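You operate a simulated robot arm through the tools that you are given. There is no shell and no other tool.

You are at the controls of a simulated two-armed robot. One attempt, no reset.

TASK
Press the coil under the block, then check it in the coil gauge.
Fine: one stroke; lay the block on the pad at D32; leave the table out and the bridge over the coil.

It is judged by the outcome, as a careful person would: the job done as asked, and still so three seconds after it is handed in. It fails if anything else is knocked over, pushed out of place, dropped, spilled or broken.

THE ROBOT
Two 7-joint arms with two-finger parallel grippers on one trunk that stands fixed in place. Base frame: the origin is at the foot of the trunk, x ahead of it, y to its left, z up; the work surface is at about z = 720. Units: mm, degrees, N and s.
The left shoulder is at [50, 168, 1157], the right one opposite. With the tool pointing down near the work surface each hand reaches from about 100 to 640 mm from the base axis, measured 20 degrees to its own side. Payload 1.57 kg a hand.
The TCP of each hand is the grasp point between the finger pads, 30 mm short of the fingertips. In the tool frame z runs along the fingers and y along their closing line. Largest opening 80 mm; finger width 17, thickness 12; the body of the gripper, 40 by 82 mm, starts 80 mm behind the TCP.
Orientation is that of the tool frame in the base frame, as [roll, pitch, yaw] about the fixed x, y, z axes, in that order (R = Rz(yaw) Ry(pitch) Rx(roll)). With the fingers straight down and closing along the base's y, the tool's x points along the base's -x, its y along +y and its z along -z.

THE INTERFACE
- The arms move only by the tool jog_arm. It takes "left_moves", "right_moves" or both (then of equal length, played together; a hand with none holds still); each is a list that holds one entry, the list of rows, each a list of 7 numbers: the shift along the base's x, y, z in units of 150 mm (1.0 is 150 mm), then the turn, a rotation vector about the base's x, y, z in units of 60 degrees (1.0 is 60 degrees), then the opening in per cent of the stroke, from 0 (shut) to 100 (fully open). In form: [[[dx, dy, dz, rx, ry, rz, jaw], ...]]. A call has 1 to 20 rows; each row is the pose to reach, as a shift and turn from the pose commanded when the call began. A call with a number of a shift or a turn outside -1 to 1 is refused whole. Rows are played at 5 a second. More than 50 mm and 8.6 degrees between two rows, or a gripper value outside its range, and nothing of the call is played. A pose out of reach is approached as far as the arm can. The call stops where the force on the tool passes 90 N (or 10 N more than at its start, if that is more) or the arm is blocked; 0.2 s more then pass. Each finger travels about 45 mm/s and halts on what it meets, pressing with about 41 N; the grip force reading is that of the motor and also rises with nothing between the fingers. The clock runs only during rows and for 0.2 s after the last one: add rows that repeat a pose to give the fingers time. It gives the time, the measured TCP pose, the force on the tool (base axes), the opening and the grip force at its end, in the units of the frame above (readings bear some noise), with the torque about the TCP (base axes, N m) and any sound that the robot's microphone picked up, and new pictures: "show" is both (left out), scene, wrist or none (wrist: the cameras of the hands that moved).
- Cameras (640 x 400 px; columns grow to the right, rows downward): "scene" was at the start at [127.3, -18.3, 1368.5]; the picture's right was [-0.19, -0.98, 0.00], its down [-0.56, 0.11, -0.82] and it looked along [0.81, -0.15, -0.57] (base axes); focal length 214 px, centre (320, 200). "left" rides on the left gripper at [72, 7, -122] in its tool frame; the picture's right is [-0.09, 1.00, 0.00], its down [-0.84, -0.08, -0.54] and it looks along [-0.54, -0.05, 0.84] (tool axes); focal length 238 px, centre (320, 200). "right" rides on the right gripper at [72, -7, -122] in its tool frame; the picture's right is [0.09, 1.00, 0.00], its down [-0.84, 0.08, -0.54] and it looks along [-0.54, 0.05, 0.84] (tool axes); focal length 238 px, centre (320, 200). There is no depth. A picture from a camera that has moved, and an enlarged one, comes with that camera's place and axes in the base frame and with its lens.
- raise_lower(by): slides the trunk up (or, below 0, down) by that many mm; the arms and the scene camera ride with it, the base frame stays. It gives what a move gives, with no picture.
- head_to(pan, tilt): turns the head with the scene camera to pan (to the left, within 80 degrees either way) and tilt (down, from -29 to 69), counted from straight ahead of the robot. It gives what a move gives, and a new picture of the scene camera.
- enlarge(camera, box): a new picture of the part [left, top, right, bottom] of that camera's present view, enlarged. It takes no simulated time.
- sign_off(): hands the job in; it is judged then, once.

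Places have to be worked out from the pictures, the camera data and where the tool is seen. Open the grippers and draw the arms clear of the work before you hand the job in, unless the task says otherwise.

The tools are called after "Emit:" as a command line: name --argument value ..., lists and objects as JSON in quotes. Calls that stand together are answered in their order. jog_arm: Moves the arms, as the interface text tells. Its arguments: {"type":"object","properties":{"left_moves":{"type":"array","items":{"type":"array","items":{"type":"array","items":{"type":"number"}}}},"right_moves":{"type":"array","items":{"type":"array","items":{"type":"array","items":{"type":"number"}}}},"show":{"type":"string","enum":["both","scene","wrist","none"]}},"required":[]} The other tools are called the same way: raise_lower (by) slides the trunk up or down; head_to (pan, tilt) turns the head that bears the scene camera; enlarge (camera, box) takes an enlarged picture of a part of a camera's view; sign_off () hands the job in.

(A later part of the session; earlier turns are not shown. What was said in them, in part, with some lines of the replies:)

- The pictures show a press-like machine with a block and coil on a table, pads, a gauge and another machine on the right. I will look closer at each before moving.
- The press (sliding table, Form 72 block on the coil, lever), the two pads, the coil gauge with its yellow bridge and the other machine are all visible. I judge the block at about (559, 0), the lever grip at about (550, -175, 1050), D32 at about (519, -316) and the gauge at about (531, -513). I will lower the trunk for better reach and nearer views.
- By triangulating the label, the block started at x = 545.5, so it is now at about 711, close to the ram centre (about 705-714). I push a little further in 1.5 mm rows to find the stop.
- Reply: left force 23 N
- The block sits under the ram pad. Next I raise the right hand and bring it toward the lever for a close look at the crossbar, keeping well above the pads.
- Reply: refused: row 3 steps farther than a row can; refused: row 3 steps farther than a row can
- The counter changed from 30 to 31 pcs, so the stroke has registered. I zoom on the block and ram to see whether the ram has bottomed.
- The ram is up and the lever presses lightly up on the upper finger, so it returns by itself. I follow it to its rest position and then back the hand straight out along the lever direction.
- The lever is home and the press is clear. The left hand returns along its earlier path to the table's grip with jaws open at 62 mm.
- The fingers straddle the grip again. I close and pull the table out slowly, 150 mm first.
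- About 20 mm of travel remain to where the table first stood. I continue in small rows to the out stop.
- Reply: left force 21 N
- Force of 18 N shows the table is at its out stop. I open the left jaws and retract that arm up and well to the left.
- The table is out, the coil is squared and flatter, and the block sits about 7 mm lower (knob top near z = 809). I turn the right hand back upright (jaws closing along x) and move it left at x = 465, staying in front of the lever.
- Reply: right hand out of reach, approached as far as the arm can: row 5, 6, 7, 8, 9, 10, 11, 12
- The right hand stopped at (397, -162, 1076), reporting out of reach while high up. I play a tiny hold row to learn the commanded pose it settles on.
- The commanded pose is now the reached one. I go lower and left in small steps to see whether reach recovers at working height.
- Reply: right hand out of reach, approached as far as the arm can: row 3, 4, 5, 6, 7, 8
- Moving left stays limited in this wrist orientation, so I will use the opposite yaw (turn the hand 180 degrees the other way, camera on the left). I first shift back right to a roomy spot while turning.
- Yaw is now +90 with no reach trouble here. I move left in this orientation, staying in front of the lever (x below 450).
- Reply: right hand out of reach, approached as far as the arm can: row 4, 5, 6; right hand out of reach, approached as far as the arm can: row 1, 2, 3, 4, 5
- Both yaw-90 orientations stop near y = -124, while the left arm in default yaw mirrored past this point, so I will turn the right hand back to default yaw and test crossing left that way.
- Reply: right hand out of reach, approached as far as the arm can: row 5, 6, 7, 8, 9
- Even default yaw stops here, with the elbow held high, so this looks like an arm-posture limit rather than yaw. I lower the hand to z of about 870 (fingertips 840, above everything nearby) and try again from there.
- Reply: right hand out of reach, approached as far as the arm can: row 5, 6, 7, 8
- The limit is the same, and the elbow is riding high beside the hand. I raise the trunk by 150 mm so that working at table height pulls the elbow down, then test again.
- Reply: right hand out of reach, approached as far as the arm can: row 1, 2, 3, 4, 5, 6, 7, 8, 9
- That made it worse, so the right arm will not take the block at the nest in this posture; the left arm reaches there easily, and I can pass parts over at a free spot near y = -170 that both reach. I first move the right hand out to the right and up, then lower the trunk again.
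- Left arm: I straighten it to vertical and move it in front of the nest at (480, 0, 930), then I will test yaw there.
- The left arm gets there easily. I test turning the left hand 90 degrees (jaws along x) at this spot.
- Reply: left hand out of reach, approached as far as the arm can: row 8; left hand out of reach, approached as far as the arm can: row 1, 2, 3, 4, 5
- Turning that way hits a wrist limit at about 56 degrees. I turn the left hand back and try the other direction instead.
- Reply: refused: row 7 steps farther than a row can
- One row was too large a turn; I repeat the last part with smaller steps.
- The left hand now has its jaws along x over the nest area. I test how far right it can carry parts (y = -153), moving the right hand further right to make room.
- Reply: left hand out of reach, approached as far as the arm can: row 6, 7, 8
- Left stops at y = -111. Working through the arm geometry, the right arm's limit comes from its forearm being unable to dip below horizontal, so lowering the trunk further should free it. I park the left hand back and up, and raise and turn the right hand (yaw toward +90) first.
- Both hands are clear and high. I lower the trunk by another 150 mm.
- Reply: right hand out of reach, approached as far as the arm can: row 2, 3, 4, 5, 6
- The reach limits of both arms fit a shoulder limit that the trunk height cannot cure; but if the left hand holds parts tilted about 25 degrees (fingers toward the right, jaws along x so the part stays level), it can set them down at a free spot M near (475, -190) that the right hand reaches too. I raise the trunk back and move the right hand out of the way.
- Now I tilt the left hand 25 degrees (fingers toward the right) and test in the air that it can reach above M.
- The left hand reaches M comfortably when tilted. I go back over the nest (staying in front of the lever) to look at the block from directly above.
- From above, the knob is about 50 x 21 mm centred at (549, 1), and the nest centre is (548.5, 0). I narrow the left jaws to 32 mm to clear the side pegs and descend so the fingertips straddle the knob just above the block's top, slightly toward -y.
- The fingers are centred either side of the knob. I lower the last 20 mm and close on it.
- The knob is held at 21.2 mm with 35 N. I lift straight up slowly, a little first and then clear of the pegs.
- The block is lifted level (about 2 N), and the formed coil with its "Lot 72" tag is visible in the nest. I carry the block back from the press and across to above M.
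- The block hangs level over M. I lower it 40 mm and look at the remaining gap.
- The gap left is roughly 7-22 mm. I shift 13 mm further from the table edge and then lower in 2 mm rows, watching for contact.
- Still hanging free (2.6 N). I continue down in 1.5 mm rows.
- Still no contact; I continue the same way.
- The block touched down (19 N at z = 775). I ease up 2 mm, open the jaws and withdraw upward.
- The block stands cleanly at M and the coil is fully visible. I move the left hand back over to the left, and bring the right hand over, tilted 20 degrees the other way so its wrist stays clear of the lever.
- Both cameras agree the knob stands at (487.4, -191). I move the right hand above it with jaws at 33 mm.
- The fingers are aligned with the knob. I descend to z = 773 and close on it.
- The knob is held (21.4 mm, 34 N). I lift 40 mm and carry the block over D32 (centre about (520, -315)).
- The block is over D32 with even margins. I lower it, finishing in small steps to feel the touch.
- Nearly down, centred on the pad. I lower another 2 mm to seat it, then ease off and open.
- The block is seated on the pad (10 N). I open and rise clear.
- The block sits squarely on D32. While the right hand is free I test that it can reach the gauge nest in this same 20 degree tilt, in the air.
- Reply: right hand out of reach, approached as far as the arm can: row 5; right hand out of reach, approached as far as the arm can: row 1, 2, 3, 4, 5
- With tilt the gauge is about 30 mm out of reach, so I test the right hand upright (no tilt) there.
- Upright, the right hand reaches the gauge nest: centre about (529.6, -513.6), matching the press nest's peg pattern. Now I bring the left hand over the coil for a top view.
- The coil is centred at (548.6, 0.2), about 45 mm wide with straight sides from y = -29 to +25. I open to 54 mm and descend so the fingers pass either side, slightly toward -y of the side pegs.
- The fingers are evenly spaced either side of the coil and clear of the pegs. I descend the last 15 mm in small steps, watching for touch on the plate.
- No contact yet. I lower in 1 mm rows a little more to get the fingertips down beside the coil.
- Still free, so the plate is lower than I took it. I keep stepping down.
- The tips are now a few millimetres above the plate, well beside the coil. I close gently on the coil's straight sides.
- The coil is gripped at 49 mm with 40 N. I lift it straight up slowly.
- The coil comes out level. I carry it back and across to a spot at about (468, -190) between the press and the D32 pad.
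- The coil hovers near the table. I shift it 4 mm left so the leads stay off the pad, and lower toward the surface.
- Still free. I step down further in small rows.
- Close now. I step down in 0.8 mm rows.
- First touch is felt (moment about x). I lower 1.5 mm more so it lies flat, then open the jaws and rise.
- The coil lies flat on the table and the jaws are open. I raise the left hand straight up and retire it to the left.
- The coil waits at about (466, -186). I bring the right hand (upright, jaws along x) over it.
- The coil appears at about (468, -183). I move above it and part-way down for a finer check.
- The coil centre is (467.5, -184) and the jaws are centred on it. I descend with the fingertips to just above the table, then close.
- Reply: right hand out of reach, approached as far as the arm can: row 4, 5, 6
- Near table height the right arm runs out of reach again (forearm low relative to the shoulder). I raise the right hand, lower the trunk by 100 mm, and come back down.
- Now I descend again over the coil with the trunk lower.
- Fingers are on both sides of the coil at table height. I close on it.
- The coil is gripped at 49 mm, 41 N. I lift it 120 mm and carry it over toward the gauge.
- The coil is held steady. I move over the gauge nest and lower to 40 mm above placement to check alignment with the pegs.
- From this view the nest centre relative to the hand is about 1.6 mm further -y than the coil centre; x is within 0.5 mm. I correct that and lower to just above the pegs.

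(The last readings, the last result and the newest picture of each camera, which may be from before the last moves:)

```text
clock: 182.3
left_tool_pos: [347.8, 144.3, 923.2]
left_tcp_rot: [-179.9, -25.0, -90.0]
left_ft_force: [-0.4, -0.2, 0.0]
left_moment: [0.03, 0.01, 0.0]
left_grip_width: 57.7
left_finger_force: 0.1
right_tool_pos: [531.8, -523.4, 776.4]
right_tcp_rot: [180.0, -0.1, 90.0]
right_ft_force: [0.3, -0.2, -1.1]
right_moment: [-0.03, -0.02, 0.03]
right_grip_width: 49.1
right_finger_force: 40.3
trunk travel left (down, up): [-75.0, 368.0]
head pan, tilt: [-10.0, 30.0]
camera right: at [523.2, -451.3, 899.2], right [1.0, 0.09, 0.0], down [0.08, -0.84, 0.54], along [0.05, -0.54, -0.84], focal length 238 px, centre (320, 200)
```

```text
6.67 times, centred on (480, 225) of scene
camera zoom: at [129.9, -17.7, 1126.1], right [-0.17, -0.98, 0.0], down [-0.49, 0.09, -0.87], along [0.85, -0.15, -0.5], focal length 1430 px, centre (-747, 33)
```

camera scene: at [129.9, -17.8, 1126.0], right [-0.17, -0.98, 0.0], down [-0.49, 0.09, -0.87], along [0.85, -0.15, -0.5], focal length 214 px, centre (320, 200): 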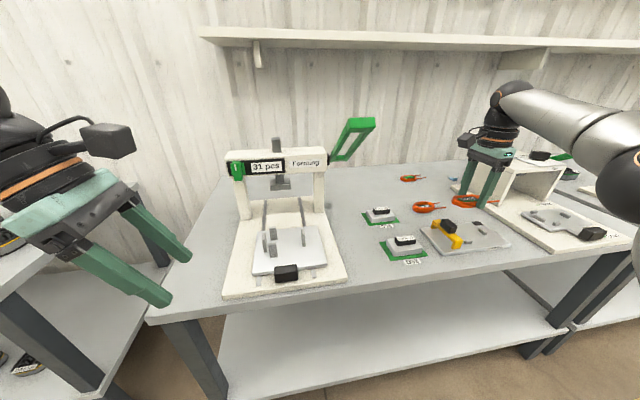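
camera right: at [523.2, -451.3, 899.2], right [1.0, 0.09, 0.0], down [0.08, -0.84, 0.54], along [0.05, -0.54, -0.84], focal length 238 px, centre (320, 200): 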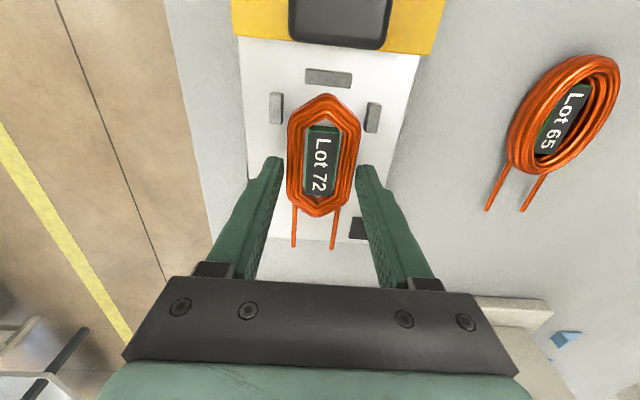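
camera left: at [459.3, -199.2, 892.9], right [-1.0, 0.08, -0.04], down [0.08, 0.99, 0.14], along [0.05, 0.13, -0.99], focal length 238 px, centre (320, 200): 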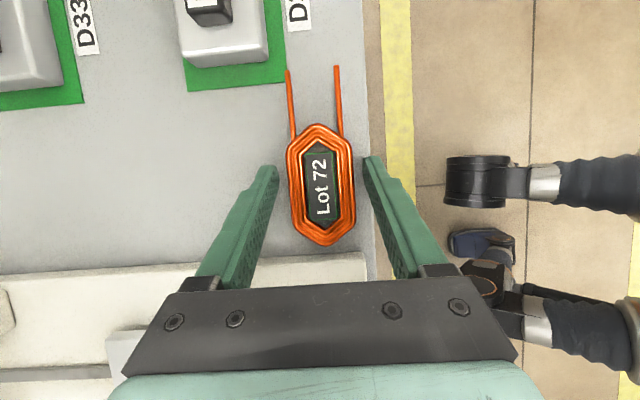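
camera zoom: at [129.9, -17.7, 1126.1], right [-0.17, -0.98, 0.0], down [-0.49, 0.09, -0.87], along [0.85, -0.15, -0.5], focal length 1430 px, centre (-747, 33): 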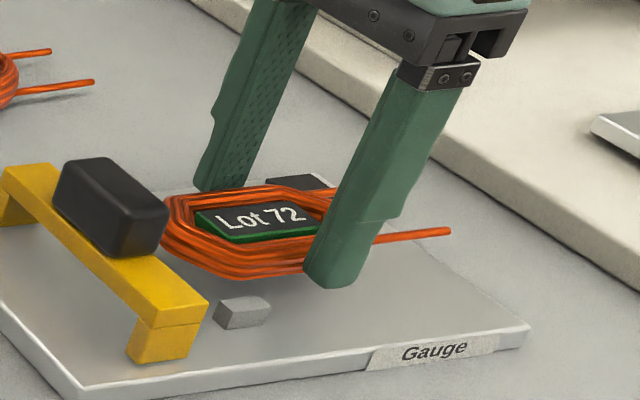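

The pegs and coil line up: about 1.3 mm gap at each end, x centred, leads straddling the end peg. I lower in small rows; touching at TCP near 770 would mean resting on a peg, near 761 means seated.

Emit:
jog_arm --right_moves '[[[0, 0, -0.01, 0, 0, 0, 42], [0, 0, -0.02, 0, 0, 0, 42], [0, 0, -0.03, 0, 0, 0, 42], [0, 0, -0.04, 0, 0, 0, 42], [0, 0, -0.05, 0, 0, 0, 42], [0, 0, -0.05, 0, 0, 0, 42]]]' --show "none"

Emit:
enlarge --camera "right" --box '[250, 40, 390, 240]'

Emit:
enlarge --camera "scene" --box '[440, 195, 520, 255]'

```text
clock: 183.7
left_tool_pos: [347.3, 142.5, 924.5]
left_tcp_rot: [180.0, -24.9, -90.1]
left_ft_force: [-0.2, 0.4, 0.5]
left_moment: [-0.01, 0.04, -0.02]
left_grip_width: 57.5
left_finger_force: 0.0
right_tool_pos: [530.2, -522.6, 768.5]
right_tcp_rot: [179.9, 0.0, 90.0]
right_ft_force: [0.0, 0.3, -1.3]
right_moment: [-0.01, 0.01, 0.01]
right_grip_width: 49.0
right_finger_force: 41.5
trunk travel left (down, up): [-75.0, 368.0]
head pan, tilt: [-10.0, 30.0]
```

```text
2.00 times, centred on (320, 140) of right
camera zoom: at [523.2, -450.8, 891.8], right [1.0, 0.09, 0.0], down [0.08, -0.84, 0.54], along [0.05, -0.54, -0.84], focal length 477 px, centre (320, 320)
```

zoom: 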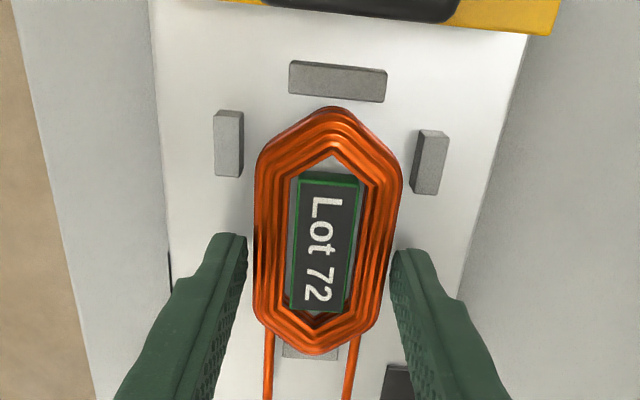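

```text
6.67 times, centred on (480, 225) of scene
camera zoom: at [129.9, -17.7, 1126.1], right [-0.17, -0.98, 0.0], down [-0.49, 0.09, -0.87], along [0.85, -0.15, -0.5], focal length 1430 px, centre (-747, 33)
```

zoom: 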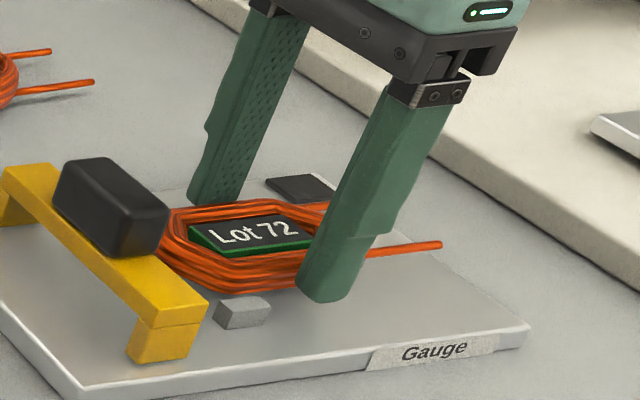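

No contact and the end peg shows centred between the leads, with a bit more room at the -y end. I shift 1.2 mm that way and continue down.

Emit:
jog_arm --right_moves '[[[0, -0.008, 0, 0, 0, 0, 42], [0, -0.008, -0.01, 0, 0, 0, 42], [0, -0.008, -0.02, 0, 0, 0, 42], [0, -0.008, -0.03, 0, 0, 0, 42], [0, -0.008, -0.03, 0, 0, 0, 42]]]' --show "none"

Emit:
enlarge --camera "right" --box '[250, 40, 390, 240]'

```text
clock: 184.9
left_tool_pos: [348.3, 143.9, 923.6]
left_tcp_rot: [-179.9, -25.0, -90.1]
left_ft_force: [0.1, -0.4, 0.5]
left_moment: [-0.02, 0.03, 0.0]
left_grip_width: 57.6
left_finger_force: 0.0
right_tool_pos: [530.3, -523.8, 766.3]
right_tcp_rot: [179.9, 0.2, 90.0]
right_ft_force: [0.1, 0.7, 4.1]
right_moment: [0.12, 0.08, -0.02]
right_grip_width: 49.1
right_finger_force: 41.0
trunk travel left (down, up): [-75.0, 368.0]
head pan, tilt: [-10.0, 30.0]
```

```text
2.00 times, centred on (320, 140) of right
camera zoom: at [523.1, -452.0, 888.2], right [1.0, 0.09, 0.0], down [0.08, -0.84, 0.54], along [0.05, -0.54, -0.84], focal length 477 px, centre (320, 320)
```

zoom: 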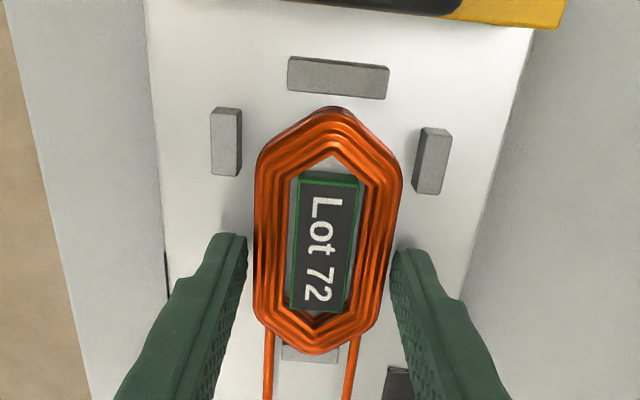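

There is light contact (4 N) at TCP 766. I look from the scene camera to see whether the coil is down between the pegs.

Emit:
enlarge --camera "scene" --box '[445, 200, 515, 250]'

```text
8.00 times, centred on (480, 225) of scene
camera zoom: at [129.6, -17.3, 1126.2], right [-0.17, -0.98, 0.0], down [-0.49, 0.09, -0.87], along [0.85, -0.15, -0.5], focal length 1716 px, centre (-960, 0)
```

zoom: 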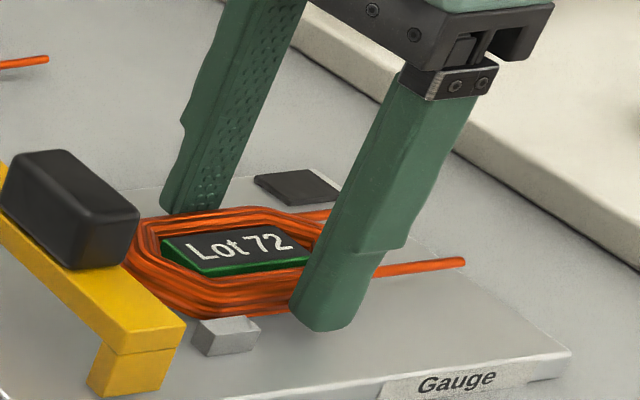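

It appears down behind the near peg. I press down another 1.2 mm to confirm it is seated.

Emit:
jog_arm --right_moves '[[[0, 0, -0.004, 0, 0, 0, 42], [0, 0, -0.008, 0, 0, 0, 42], [0, 0, -0.008, 0, 0, 0, 42]]]' --show "none"

```text
clock: 185.7
left_tool_pos: [347.1, 144.1, 924.6]
left_tcp_rot: [-179.9, -25.0, -90.0]
left_ft_force: [1.1, 0.1, -0.7]
left_moment: [-0.03, -0.03, 0.01]
left_grip_width: 57.6
left_finger_force: 0.0
right_tool_pos: [530.1, -524.4, 766.0]
right_tcp_rot: [179.7, 0.1, 89.8]
right_ft_force: [3.8, -3.3, 12.4]
right_moment: [0.22, 0.16, -0.02]
right_grip_width: 48.9
right_finger_force: 40.8
trunk travel left (down, up): [-75.0, 368.0]
head pan, tilt: [-10.0, 30.0]
```

The plate top triangulates to about 731, so contact at this height means the coil is seated flat in the nest. I ease off, open the jaws and lift away vertically.

Emit:
jog_arm --right_moves '[[[0, 0, 0.006, 0, 0, 0, 42], [0, 0, 0.006, 0, 0, 0, 56], [0, 0, 0.006, 0, 0, 0, 66], [0, 0, 0.006, 0, 0, 0, 70], [0, 0, 0.006, 0, 0, 0, 70]]]' --show "wrist"

Emit:
enlarge --camera "right" --box '[240, 40, 400, 240]'

```text
clock: 186.9
left_tool_pos: [347.7, 143.9, 924.2]
left_tcp_rot: [-179.9, -25.0, -90.1]
left_ft_force: [-0.1, 0.7, 0.2]
left_moment: [-0.03, 0.01, -0.01]
left_grip_width: 57.7
left_finger_force: 0.0
right_tool_pos: [529.6, -524.1, 765.1]
right_tcp_rot: [179.9, 0.0, 90.0]
right_ft_force: [-0.9, 0.8, 0.7]
right_moment: [-0.03, 0.0, 0.0]
right_grip_width: 56.0
right_finger_force: 0.1
trunk travel left (down, up): [-75.0, 368.0]
head pan, tilt: [-10.0, 30.0]
camera right: at [522.9, -452.0, 887.0], right [1.0, 0.09, 0.0], down [0.08, -0.84, 0.54], along [0.05, -0.54, -0.84], focal length 238 px, centre (320, 200)
```

right: 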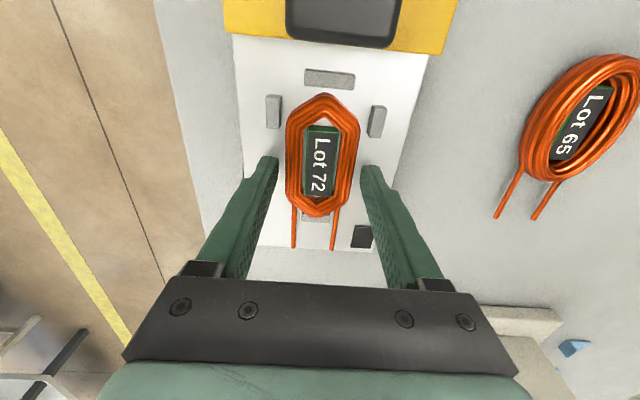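

```text
2.00 times, centred on (320, 140) of right
camera zoom: at [522.9, -452.0, 887.0], right [1.0, 0.09, 0.0], down [0.08, -0.84, 0.54], along [0.05, -0.54, -0.84], focal length 477 px, centre (320, 320)
```

zoom: 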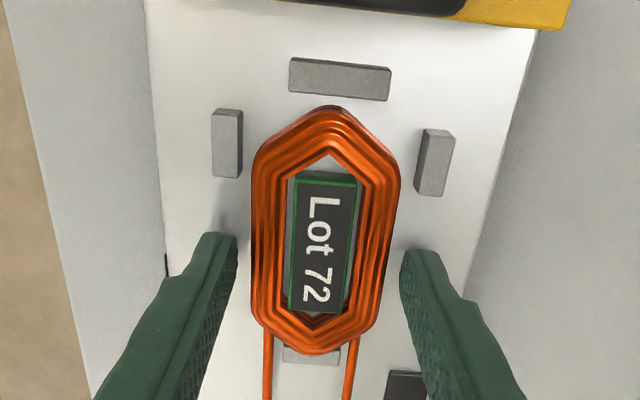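

Released cleanly. I raise the right hand straight up and look at the coil in the nest.

Emit:
jog_arm --right_moves '[[[0, 0, 0.1, 0, 0, 0, 70], [0, 0, 0.25, 0, 0, 0, 70], [0, 0, 0.45, 0, 0, 0, 70], [0, 0, 0.65, 0, 0, 0, 70], [0, 0, 0.8, 0, 0, 0, 70], [0, 0, 0.8, 0, 0, 0, 70]]]' --show "both"

Emit:
enlarge --camera "right" --box '[250, 20, 400, 200]'

Emit:
enlarge --camera "scene" --box '[415, 195, 525, 265]'

```text
clock: 188.3
left_tool_pos: [348.2, 142.6, 924.1]
left_tcp_rot: [-179.9, -25.1, -90.0]
left_ft_force: [0.2, -0.3, 0.7]
left_moment: [0.0, -0.04, -0.03]
left_grip_width: 57.8
left_finger_force: 0.1
right_tool_pos: [523.5, -517.2, 877.6]
right_tcp_rot: [-179.9, 0.0, 90.0]
right_ft_force: [-0.2, 0.4, 0.1]
right_moment: [0.01, 0.01, -0.05]
right_grip_width: 55.8
right_finger_force: 0.0
right hand out of reach, approached as far as the arm can: row 4, 5, 6
trunk travel left (down, up): [-75.0, 368.0]
head pan, tilt: [-10.0, 30.0]
camera scene: at [129.8, -17.5, 1126.1], right [-0.17, -0.98, 0.0], down [-0.49, 0.09, -0.87], along [0.85, -0.15, -0.5], focal length 214 px, centre (320, 200)
camera right: at [515.8, -444.8, 1000.1], right [1.0, 0.09, 0.0], down [0.08, -0.84, 0.54], along [0.05, -0.54, -0.84], focal length 238 px, centre (320, 200)
```

scene: 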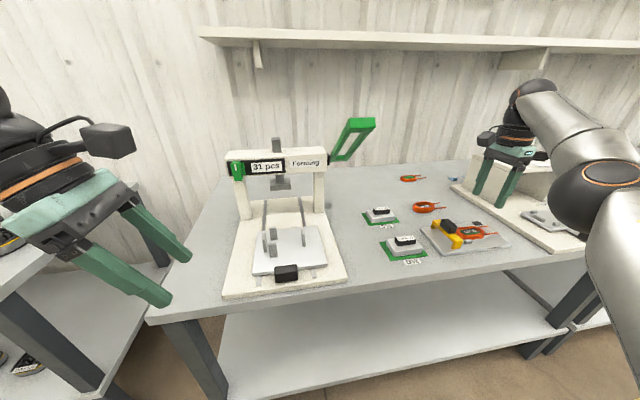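
right: 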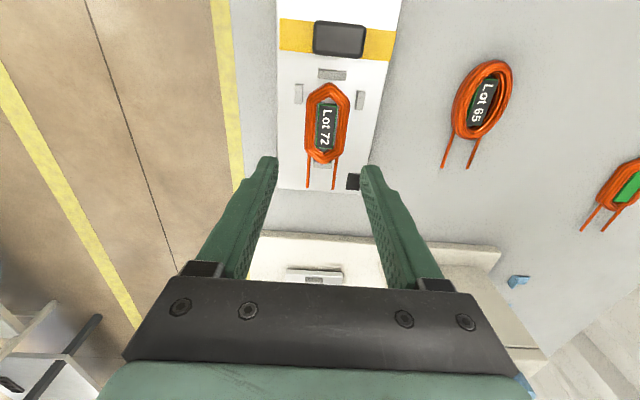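

```text
2.22 times, centred on (325, 110) of right
camera zoom: at [515.8, -444.8, 1000.1], right [1.0, 0.09, 0.0], down [0.08, -0.84, 0.54], along [0.05, -0.54, -0.84], focal length 530 px, centre (309, 400)
```

zoom: 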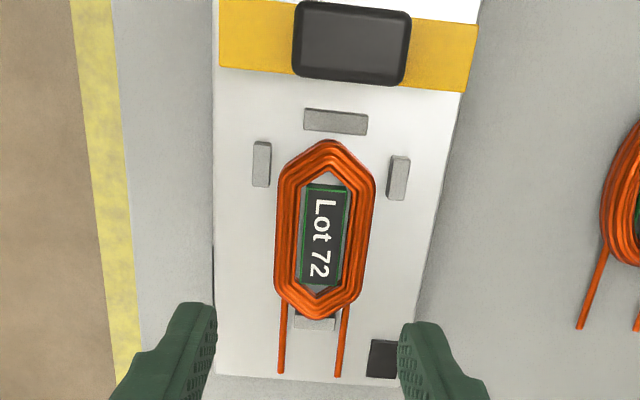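

```text
5.71 times, centred on (470, 230) of scene
camera zoom: at [129.8, -17.5, 1126.1], right [-0.17, -0.98, 0.0], down [-0.49, 0.09, -0.87], along [0.85, -0.15, -0.5], focal length 1226 px, centre (-537, 29)
```

zoom: 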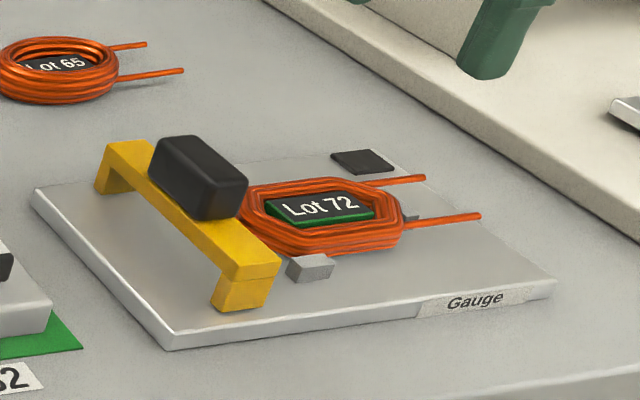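

The coil sits in the gauge nest with about 3 mm to each end peg and the leads astride the rear peg. Now I move over the bridge knob (near (528, -441)) for a view of it.

Emit:
jog_arm --right_moves '[[[0.02, 0.15, 0, 0, 0, 0, 80], [0.04, 0.3, 0, 0, 0, 0, 80], [0.04, 0.45, 0, 0, 0, 0, 80], [0.04, 0.52, 0, 0, 0, 0, 80], [0.04, 0.52, 0, 0, 0, 0, 80]]]' --show "wrist"

Emit:
enlarge --camera "right" --box '[240, 60, 400, 260]'

Emit:
enlarge --camera "scene" --box '[415, 205, 485, 255]'

```text
clock: 189.5
left_tool_pos: [348.2, 143.2, 923.9]
left_tcp_rot: [-180.0, -25.1, -90.1]
left_ft_force: [-0.6, -0.3, -0.4]
left_moment: [-0.02, -0.02, -0.03]
left_grip_width: 57.6
left_finger_force: 0.0
right_tool_pos: [529.4, -438.0, 876.6]
right_tcp_rot: [179.9, 0.0, 90.1]
right_ft_force: [0.3, 0.2, 0.1]
right_moment: [0.0, -0.01, 0.02]
right_grip_width: 64.2
right_finger_force: 0.0
trunk travel left (down, up): [-75.0, 368.0]
head pan, tilt: [-10.0, 30.0]
camera right: at [522.2, -366.6, 999.5], right [1.0, 0.09, 0.0], down [0.08, -0.84, 0.54], along [0.05, -0.54, -0.84], focal length 238 px, centre (320, 200)
```

right: 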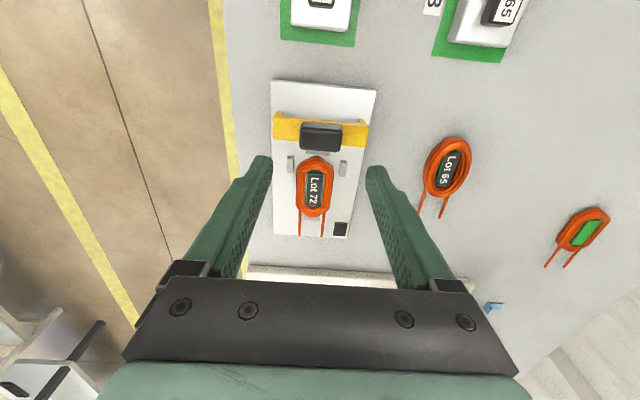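

```text
2.00 times, centred on (320, 160) of right
camera zoom: at [522.2, -366.6, 999.5], right [1.0, 0.09, 0.0], down [0.08, -0.84, 0.54], along [0.05, -0.54, -0.84], focal length 477 px, centre (320, 280)
```

zoom: 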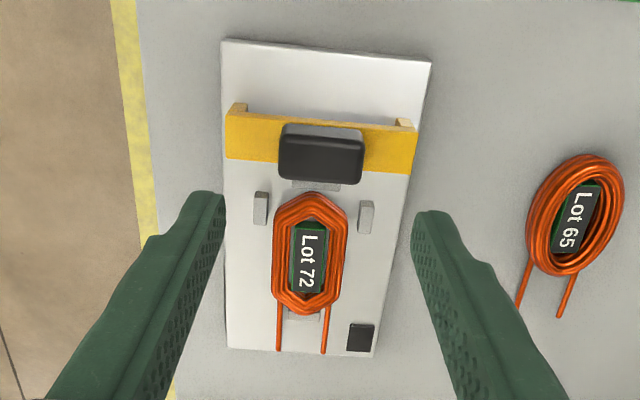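

```text
8.00 times, centred on (450, 230) of scene
camera zoom: at [129.8, -17.6, 1126.1], right [-0.17, -0.98, 0.0], down [-0.49, 0.09, -0.87], along [0.85, -0.15, -0.5], focal length 1716 px, centre (-720, -40)
```

zoom: 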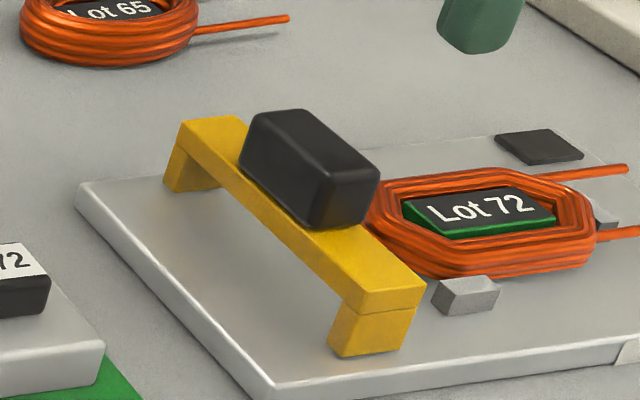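

The knob's top is at about (529.5, -440.3, 785), 40 mm long in x, and sits on the bar at about z = 765. I descend with open jaws to straddle the knob ends, tips just above the bar.

Emit:
jog_arm --right_moves '[[[0.004, -0.013, -0.15, 0, 0, 0, 75], [0.004, -0.013, -0.3, 0, 0, 0, 75], [0.004, -0.013, -0.4, 0, 0, 0, 75], [0.004, -0.013, -0.47, 0, 0, 0, 75], [0.004, -0.013, -0.5, 0, 0, 0, 75], [0.004, -0.013, -0.5, 0, 0, 0, 75]]]' --show "wrist"

Emit:
enlarge --camera "right" --box '[230, 60, 410, 260]'

Emit:
enlarge --camera "scene" --box '[415, 195, 485, 255]'

```text
clock: 190.9
left_tool_pos: [347.7, 143.6, 925.7]
left_tcp_rot: [-179.8, -24.9, -90.1]
left_ft_force: [-0.1, -0.3, -0.7]
left_moment: [0.01, 0.0, -0.03]
left_grip_width: 57.6
left_finger_force: 0.1
right_tool_pos: [527.9, -440.9, 802.8]
right_tcp_rot: [-179.9, 0.1, 90.0]
right_ft_force: [0.6, 0.2, 1.0]
right_moment: [0.01, -0.02, 0.02]
right_grip_width: 60.1
right_finger_force: 0.1
trunk travel left (down, up): [-75.0, 368.0]
head pan, tilt: [-10.0, 30.0]
camera right: at [522.3, -368.6, 924.4], right [1.0, 0.09, 0.0], down [0.08, -0.84, 0.54], along [0.05, -0.54, -0.84], focal length 238 px, centre (320, 200)
```

right: 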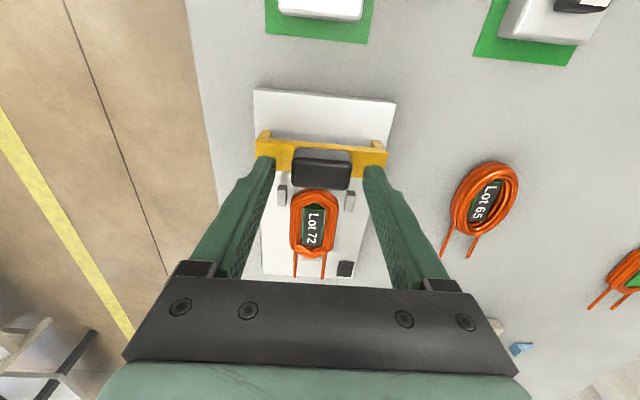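

```text
2.00 times, centred on (320, 160) of right
camera zoom: at [522.3, -368.6, 924.4], right [1.0, 0.09, 0.0], down [0.08, -0.84, 0.54], along [0.05, -0.54, -0.84], focal length 477 px, centre (320, 280)
```

zoom: 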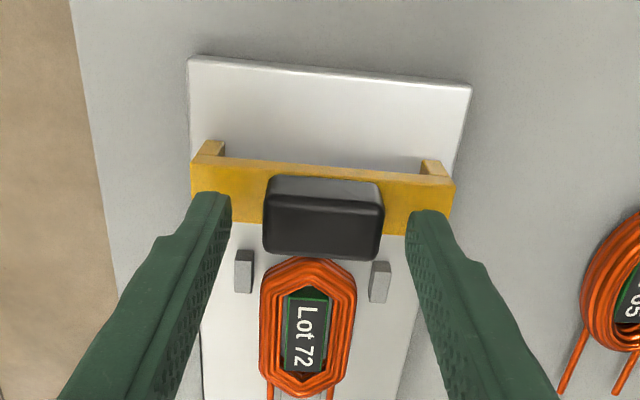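

```text
6.67 times, centred on (450, 225) of scene
camera zoom: at [129.8, -17.6, 1126.1], right [-0.17, -0.98, 0.0], down [-0.49, 0.09, -0.87], along [0.85, -0.15, -0.5], focal length 1430 px, centre (-547, 33)
```

zoom: 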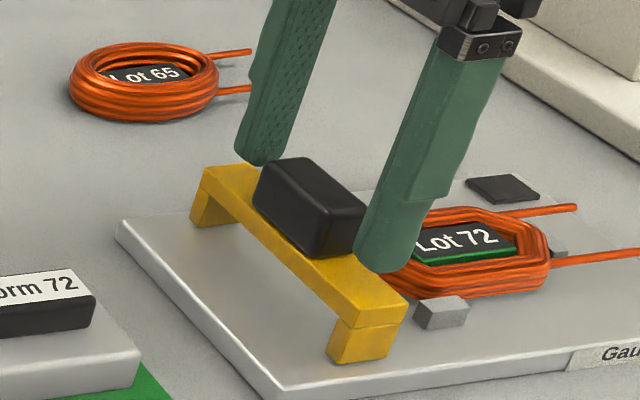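

The jaws straddle the knob, within half a millimetre of centred. I lower 4 mm more and close on the knob.

Emit:
jog_arm --right_moves '[[[0.003, 0.01, -0.015, 0, 0, 0, 75], [0.003, 0.01, -0.027, 0, 0, 0, 75], [0.003, 0.01, -0.027, 0, 0, 0, 60], [0.003, 0.01, -0.027, 0, 0, 0, 45], [0.003, 0.01, -0.027, 0, 0, 0, 40], [0.003, 0.01, -0.027, 0, 0, 0, 40], [0.003, 0.01, -0.027, 0, 0, 0, 40]]]' --show "wrist"

Emit:
enlarge --camera "right" --box '[230, 60, 410, 260]'

```text
clock: 192.5
left_tool_pos: [348.2, 143.0, 924.3]
left_tcp_rot: [-179.9, -25.0, -90.1]
left_ft_force: [-0.5, -0.4, -0.7]
left_moment: [0.0, 0.0, 0.02]
left_grip_width: 57.8
left_finger_force: 0.0
right_tool_pos: [529.8, -440.3, 798.9]
right_tcp_rot: [179.9, 0.0, 89.9]
right_ft_force: [0.7, 0.8, -0.7]
right_moment: [0.21, -0.09, 0.02]
right_grip_width: 39.8
right_finger_force: 44.5
trunk travel left (down, up): [-75.0, 368.0]
head pan, tilt: [-10.0, 30.0]
camera right: at [523.0, -366.7, 920.6], right [1.0, 0.09, 0.0], down [0.08, -0.84, 0.54], along [0.05, -0.54, -0.84], focal length 238 px, centre (320, 200)
```

right: 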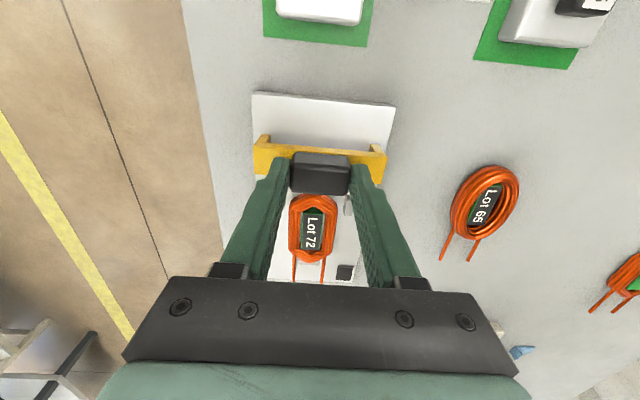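

```text
2.00 times, centred on (320, 160) of right
camera zoom: at [523.0, -366.7, 920.6], right [1.0, 0.09, 0.0], down [0.08, -0.84, 0.54], along [0.05, -0.54, -0.84], focal length 477 px, centre (320, 280)
```

zoom: 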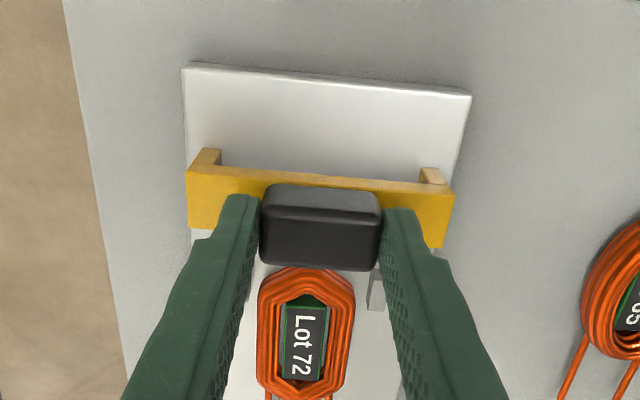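

The knob is held at 39.8 mm. I slide the bridge slowly toward the coil, 30 mm first, watching the force.

Emit:
jog_arm --right_moves '[[[0, -0.02, 0, 0, 0, 0, 38], [0, -0.05, 0, 0, 0, 0, 38], [0, -0.08, 0, 0, 0, 0, 38], [0, -0.11, 0, 0, 0, 0, 38], [0, -0.14, 0, 0, 0, 0, 38], [0, -0.17, 0, 0, 0, 0, 38], [0, -0.2, 0, 0, 0, 0, 38], [0, -0.2, 0, 0, 0, 0, 38]]]' --show "wrist"

Emit:
enlarge --camera "scene" --box '[415, 195, 515, 265]'

```text
clock: 194.3
left_tool_pos: [347.7, 143.2, 924.4]
left_tcp_rot: [-179.9, -25.0, -90.1]
left_ft_force: [-0.5, -0.3, 0.0]
left_moment: [0.0, 0.03, -0.04]
left_grip_width: 57.7
left_finger_force: 0.1
right_tool_pos: [529.6, -470.2, 799.5]
right_tcp_rot: [179.9, -0.2, 89.9]
right_ft_force: [0.7, 0.9, -5.5]
right_moment: [0.23, -0.4, 0.24]
right_grip_width: 39.9
right_finger_force: 44.9
trunk travel left (down, up): [-75.0, 368.0]
head pan, tilt: [-10.0, 30.0]
camera right: at [523.2, -397.6, 920.6], right [1.0, 0.09, 0.0], down [0.08, -0.84, 0.54], along [0.05, -0.54, -0.84], focal length 238 px, centre (320, 200)
```

right: 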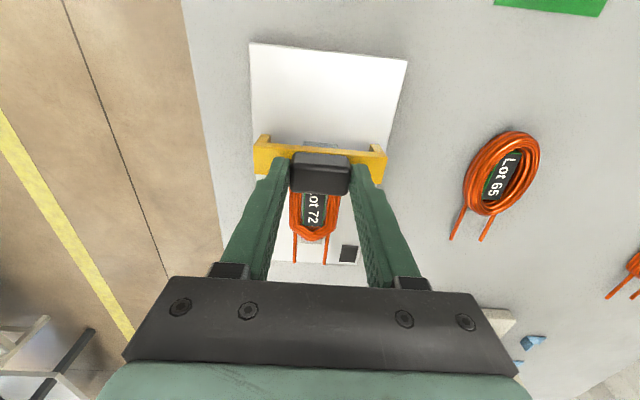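

```text
5.71 times, centred on (465, 230) of scene
camera zoom: at [130.1, -17.9, 1126.0], right [-0.17, -0.98, 0.0], down [-0.49, 0.09, -0.87], along [0.85, -0.15, -0.5], focal length 1226 px, centre (-509, 29)
```

zoom: 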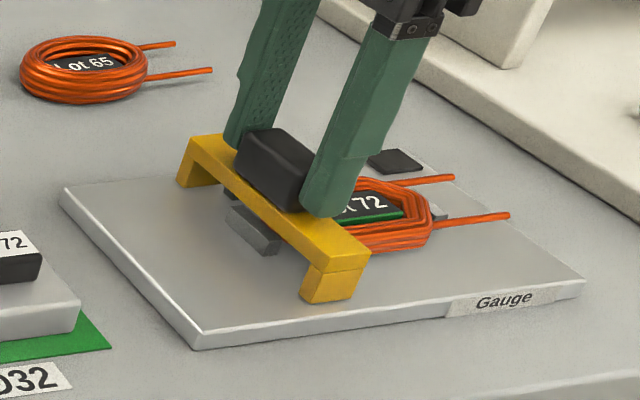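

The bridge rides smoothly and its leading edge is already passing over the coil's end without resistance. I continue the slide until it is centred over the coil.

Emit:
jog_arm --right_moves '[[[0, -0.03, 0, 0, 0, 0, 38], [0, -0.06, 0, 0, 0, 0, 38], [0, -0.09, 0, 0, 0, 0, 38], [0, -0.12, 0, 0, 0, 0, 38], [0, -0.15, 0, 0, 0, 0, 38], [0, -0.18, 0, 0, 0, 0, 38], [0, -0.21, 0, 0, 0, 0, 38], [0, -0.24, 0, 0, 0, 0, 38], [0, -0.27, 0, 0, 0, 0, 38], [0, -0.295, 0, 0, 0, 0, 38], [0, -0.295, 0, 0, 0, 0, 38]]]' --show "wrist"

Emit:
enlarge --camera "scene" --box '[415, 195, 515, 265]'

```text
clock: 196.7
left_tool_pos: [347.4, 142.5, 923.6]
left_tcp_rot: [-179.9, -25.0, -90.1]
left_ft_force: [-0.1, 0.1, 0.1]
left_moment: [0.02, -0.03, -0.01]
left_grip_width: 57.4
left_finger_force: 0.2
right_tool_pos: [530.5, -513.9, 798.5]
right_tcp_rot: [180.0, 0.0, 90.0]
right_ft_force: [-2.5, 0.1, -3.5]
right_moment: [0.18, 0.32, 0.06]
right_grip_width: 39.8
right_finger_force: 44.7
trunk travel left (down, up): [-75.0, 368.0]
head pan, tilt: [-10.0, 30.0]
camera right: at [523.1, -441.6, 920.6], right [1.0, 0.09, 0.0], down [0.08, -0.84, 0.54], along [0.05, -0.54, -0.84], focal length 238 px, centre (320, 200)
```

right: 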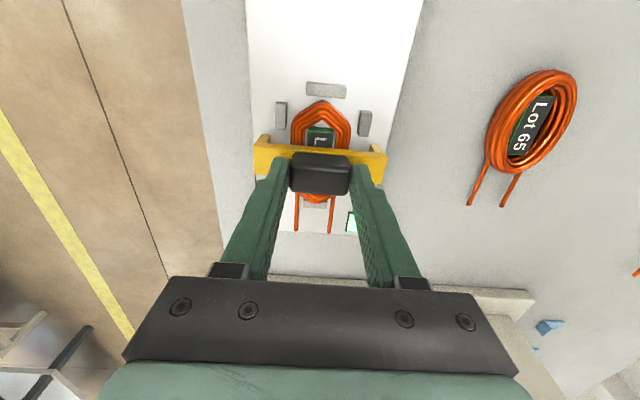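

```text
5.71 times, centred on (465, 230) of scene
camera zoom: at [129.9, -17.8, 1126.1], right [-0.17, -0.98, 0.0], down [-0.49, 0.09, -0.87], along [0.85, -0.15, -0.5], focal length 1226 px, centre (-509, 29)
```

zoom: 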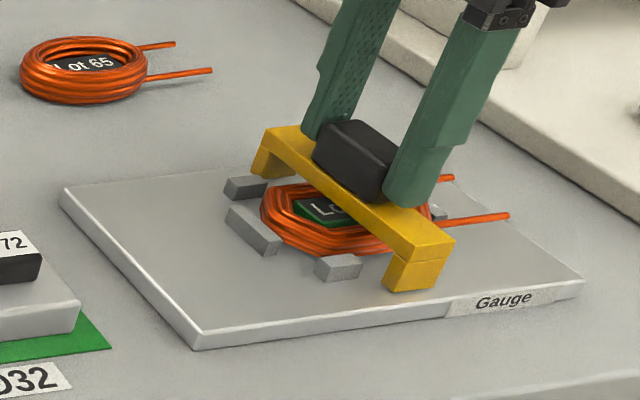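

The bridge now stands over the middle of the coil, and the square on the gauge seems to have changed colour. I open the jaws and lift straight off the knob.

Emit:
jog_arm --right_moves '[[[0, 0, 0, 0, 0, 0, 55], [0, 0, 0, 0, 0, 0, 70], [0, 0, 0, 0, 0, 0, 70], [0, 0, 0.1, 0, 0, 0, 70], [0, 0, 0.25, 0, 0, 0, 70], [0, 0.1, 0.4, 0, 0, 0, 70], [-0.1, 0.3, 0.5, 0, 0, 0, 70], [-0.25, 0.5, 0.55, 0, 0, 0, 70], [-0.4, 0.7, 0.6, 0, 0, 0, 70], [-0.4, 0.7, 0.6, 0, 0, 0, 70]]]' --show "both"

Emit:
enlarge --camera "scene" --box '[415, 195, 525, 265]'

Emit:
enlarge --camera "scene" --box '[215, 110, 435, 300]'

```text
clock: 198.9
left_tool_pos: [347.2, 142.5, 924.5]
left_tcp_rot: [-179.9, -25.0, -90.1]
left_ft_force: [-1.0, -0.3, 0.1]
left_moment: [-0.02, 0.0, 0.0]
left_grip_width: 57.4
left_finger_force: 0.0
right_tool_pos: [469.7, -409.8, 888.9]
right_tcp_rot: [179.9, 0.0, 90.0]
right_ft_force: [-0.5, -0.4, 0.1]
right_moment: [0.0, -0.01, 0.01]
right_grip_width: 56.1
right_finger_force: 0.0
trunk travel left (down, up): [-75.0, 368.0]
head pan, tilt: [-10.0, 30.0]
camera scene: at [129.6, -17.5, 1126.1], right [-0.17, -0.98, 0.0], down [-0.49, 0.09, -0.87], along [0.85, -0.15, -0.5], focal length 214 px, centre (320, 200)
camera right: at [462.8, -336.8, 1010.8], right [1.0, 0.09, 0.0], down [0.08, -0.84, 0.54], along [0.05, -0.54, -0.84], focal length 238 px, centre (320, 200)
```

scene: 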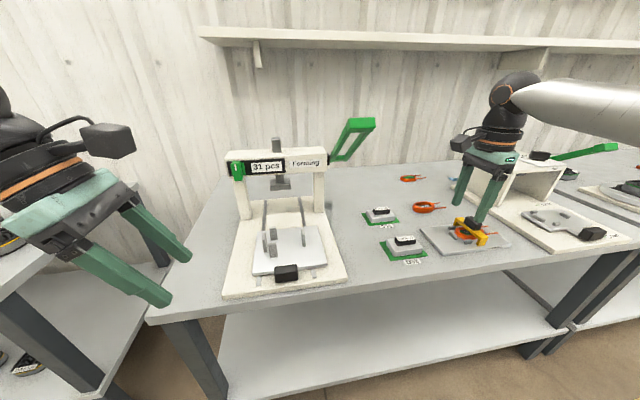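
right: 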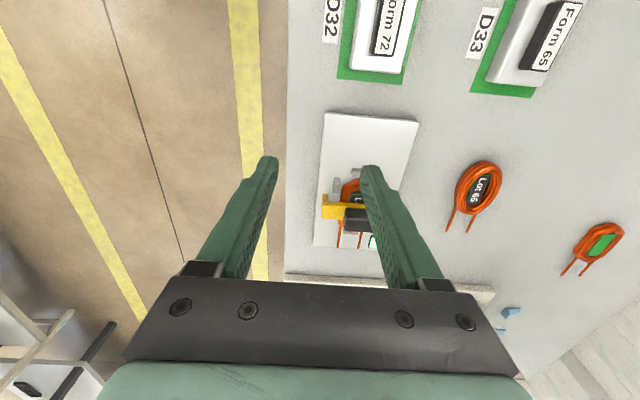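

```text
5.71 times, centred on (470, 230) of scene
camera zoom: at [129.6, -17.5, 1126.1], right [-0.17, -0.98, 0.0], down [-0.49, 0.09, -0.87], along [0.85, -0.15, -0.5], focal length 1226 px, centre (-537, 29)
```

zoom: 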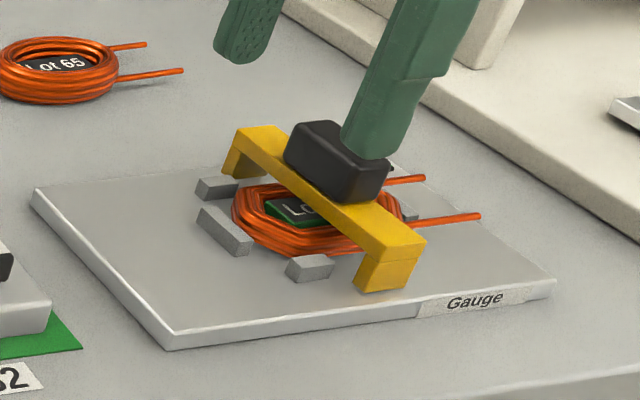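

```text
2.11 times, centred on (325, 205) of scene
camera zoom: at [129.6, -17.5, 1126.1], right [-0.17, -0.98, 0.0], down [-0.49, 0.09, -0.87], along [0.85, -0.15, -0.5], focal length 452 px, centre (310, 190)
```

zoom: 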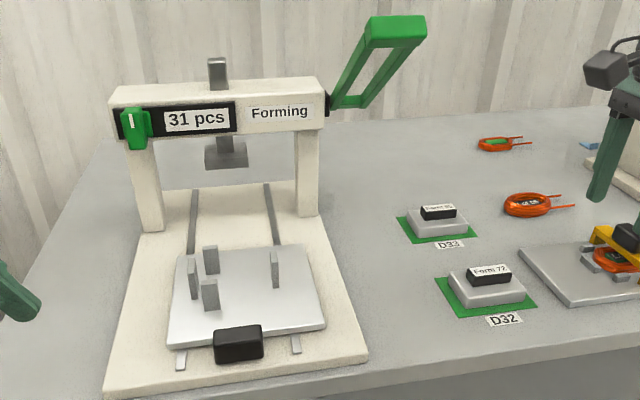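

Counter reads 31, the block is on D32, the table is out and the bridge stands over the coil. I draw both hands well clear with jaws open and check the gauge's square.

Emit:
jog_arm --left_moves '[[[0, 0.05, 0.1, 0, 0, 0, 100], [-0.1, 0.1, 0.2, 0, 0, 0, 100], [-0.2, 0.15, 0.3, 0, 0, 0, 100], [-0.2, 0.2, 0.4, 0, 0, 0, 100], [-0.2, 0.2, 0.5, 0, 0, 0, 100], [-0.2, 0.2, 0.5, 0, 0, 0, 100]]]' --right_moves '[[[-0.1, 0, 0.2, 0, 0, 0, 100], [-0.25, 0, 0.4, 0, 0, 0, 100], [-0.45, 0.0, 0.6, 0, 0, 0, 100], [-0.65, 0.0, 0.8, 0, 0, 0, 100], [-0.7, 0.1, 0.9, 0, 0, 0, 100], [-0.7, 0.1, 0.9, 0, 0, 0, 100]]]' --show "both"

Emit:
enlarge --camera "scene" --box '[415, 195, 525, 265]'

Emit:
enlarge --camera "right" --box '[300, 60, 520, 260]'

```text
clock: 200.3
left_tool_pos: [317.8, 173.6, 999.4]
left_tcp_rot: [-179.8, -24.9, -90.0]
left_ft_force: [0.0, -0.2, -0.4]
left_moment: [-0.02, -0.01, -0.01]
left_grip_width: 80.2
left_finger_force: 0.0
right_tool_pos: [362.9, -393.2, 1025.0]
right_tcp_rot: [-179.9, 0.1, 89.9]
right_ft_force: [0.2, 0.2, -0.3]
right_moment: [0.04, 0.01, 0.0]
right_grip_width: 79.9
right_finger_force: 0.0
trunk travel left (down, up): [-75.0, 368.0]
head pan, tilt: [-10.0, 30.0]
camera scene: at [129.7, -17.5, 1126.1], right [-0.17, -0.98, 0.0], down [-0.49, 0.09, -0.87], along [0.85, -0.15, -0.5], focal length 214 px, centre (320, 200)
camera right: at [356.6, -321.5, 1146.7], right [1.0, 0.09, 0.0], down [0.08, -0.84, 0.54], along [0.05, -0.54, -0.84], focal length 238 px, centre (320, 200)
camera left: at [310.1, 159.7, 1138.1], right [-1.0, 0.08, -0.04], down [0.08, 0.99, 0.14], along [0.05, 0.13, -0.99], focal length 238 px, centre (320, 200)
```

scene: 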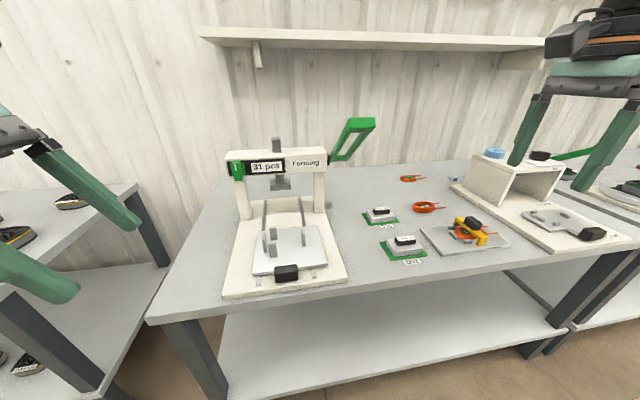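
right: 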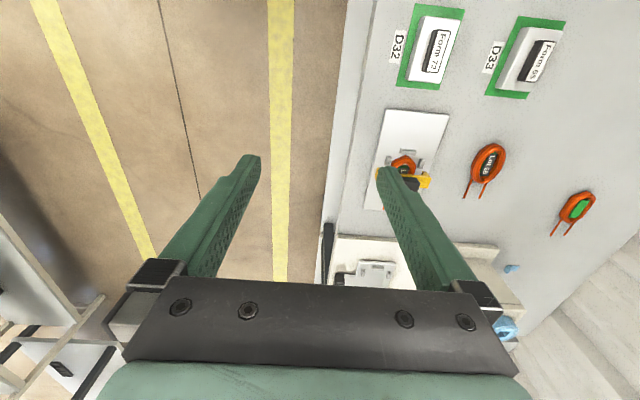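
left: 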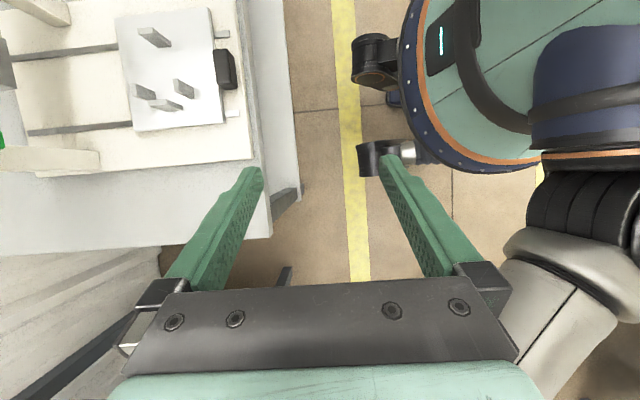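

```text
5.71 times, centred on (470, 230) of scene
camera zoom: at [129.7, -17.5, 1126.1], right [-0.17, -0.98, 0.0], down [-0.49, 0.09, -0.87], along [0.85, -0.15, -0.5], focal length 1226 px, centre (-537, 29)
```

zoom: 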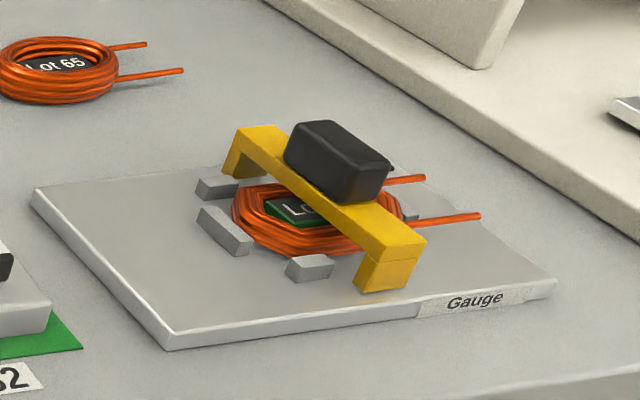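

```text
2.00 times, centred on (410, 160) of right
camera zoom: at [356.6, -321.5, 1146.7], right [1.0, 0.09, 0.0], down [0.08, -0.84, 0.54], along [0.05, -0.54, -0.84], focal length 477 px, centre (140, 280)
```

zoom: 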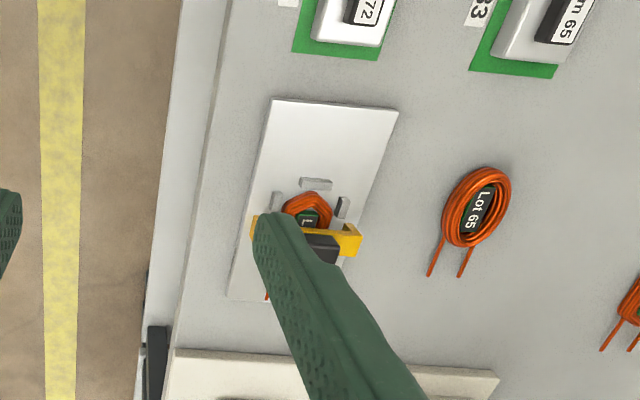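

The coil sits under the bridge; the indicator is hidden behind the knob from here. I raise the trunk for a higher view of the whole scene.

Emit:
raise_lower --by 250

Emit:
head_to --pan -25 --tilt 42

Emit:
enlarge --camera "scene" --box '[300, 150, 460, 260]'

```text
clock: 202.9
left_tool_pos: [317.6, 173.1, 1250.0]
left_tcp_rot: [-179.9, -25.0, -90.1]
left_ft_force: [0.0, -0.8, -1.6]
left_moment: [0.0, -0.03, -0.02]
left_grip_width: 80.1
left_finger_force: 0.2
right_tool_pos: [364.0, -394.2, 1274.5]
right_tcp_rot: [179.9, 0.1, 89.9]
right_ft_force: [-0.3, 0.8, 0.3]
right_moment: [0.0, -0.04, -0.01]
right_grip_width: 79.8
right_finger_force: 0.1
trunk travel left (down, up): [-325.0, 118.0]
head pan, tilt: [-10.0, 30.0]
```

```text
clock: 203.7
left_tool_pos: [318.0, 174.0, 1248.7]
left_tcp_rot: [-179.9, -25.0, -90.1]
left_ft_force: [-0.1, -0.9, -0.7]
left_moment: [-0.04, -0.05, -0.04]
left_grip_width: 79.9
left_finger_force: 0.1
right_tool_pos: [363.3, -393.6, 1274.8]
right_tcp_rot: [180.0, 0.1, 90.0]
right_ft_force: [-0.6, -0.1, -0.1]
right_moment: [0.01, -0.01, 0.01]
right_grip_width: 79.9
right_finger_force: 0.0
trunk travel left (down, up): [-325.0, 118.0]
head pan, tilt: [-25.0, 42.0]
camera scene: at [116.5, -37.2, 1357.8], right [-0.42, -0.91, 0.0], down [-0.61, 0.28, -0.74], along [0.67, -0.31, -0.67], focal length 214 px, centre (320, 200)
```

scene: 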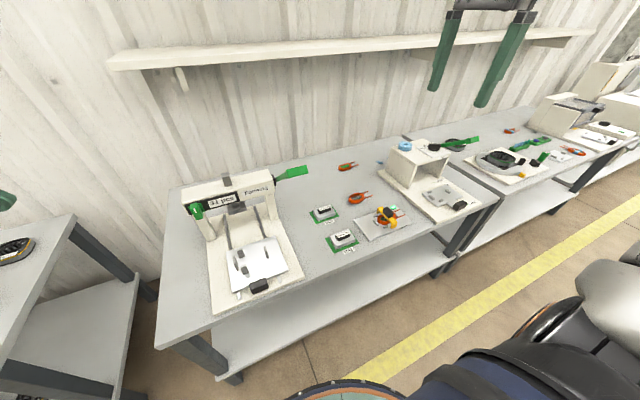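

```text
3.64 times, centred on (380, 205) of scene
camera zoom: at [116.5, -37.2, 1357.8], right [-0.42, -0.91, 0.0], down [-0.61, 0.28, -0.74], along [0.67, -0.31, -0.67], focal length 780 px, centre (102, 182)
```

zoom: 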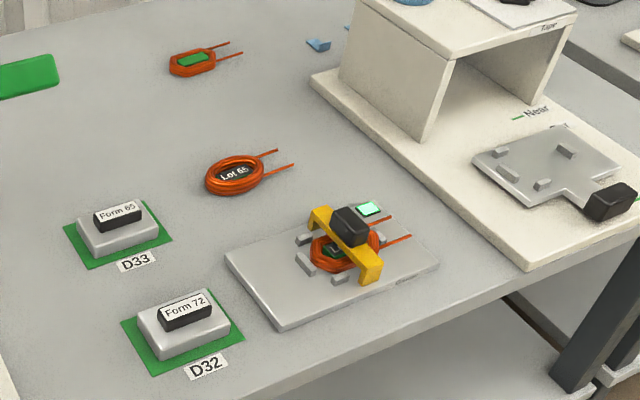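

The gauge's indicator is lit green, so the coil passes. One last look at the press before handing in.

Emit:
enlarge --camera "scene" --box '[170, 150, 320, 310]'

```text
2.50 times, centred on (245, 230) of scene
camera zoom: at [116.5, -37.2, 1357.8], right [-0.42, -0.91, 0.0], down [-0.61, 0.28, -0.74], along [0.67, -0.31, -0.67], focal length 536 px, centre (508, 125)
```

zoom: 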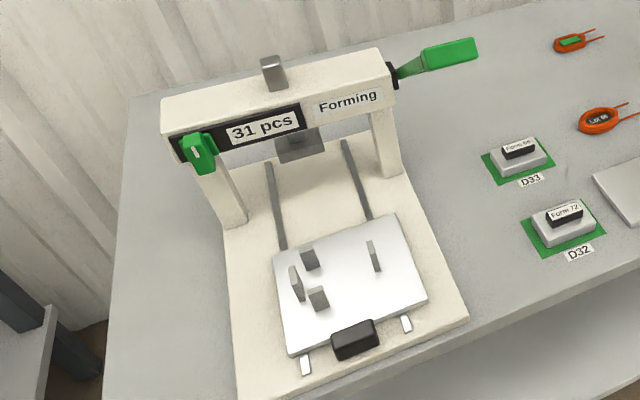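

The press reads 31 pcs with its lever up and the table out and empty. The Form 72 block lies on D32, and the Lot 72 coil is in the gauge under the bridge with the green light on. Both hands are open and clear, so I hand the job in.

Emit:
sign_off

```text
The job is handed in.
```

The Lot 72 coil was pressed with one stroke and passed the coil gauge. The job is handed in.

- **Press:** one full stroke. The counter went from 30 to 31 pcs, the lever is back up, and the table is out at its stop and empty.
- **Block:** Form 72 lies centred on the pad at D32.
- **Gauge:** the coil is seated between the gauge pegs with the bridge over it. The bridge slid across without resistance and the indicator is lit green.

Neither arm could carry the parts the whole way. I set the block and then the coil down briefly on a clear spot of the table, and the right hand picked each up from there. Nothing else was moved, and both hands are open and clear of the work.
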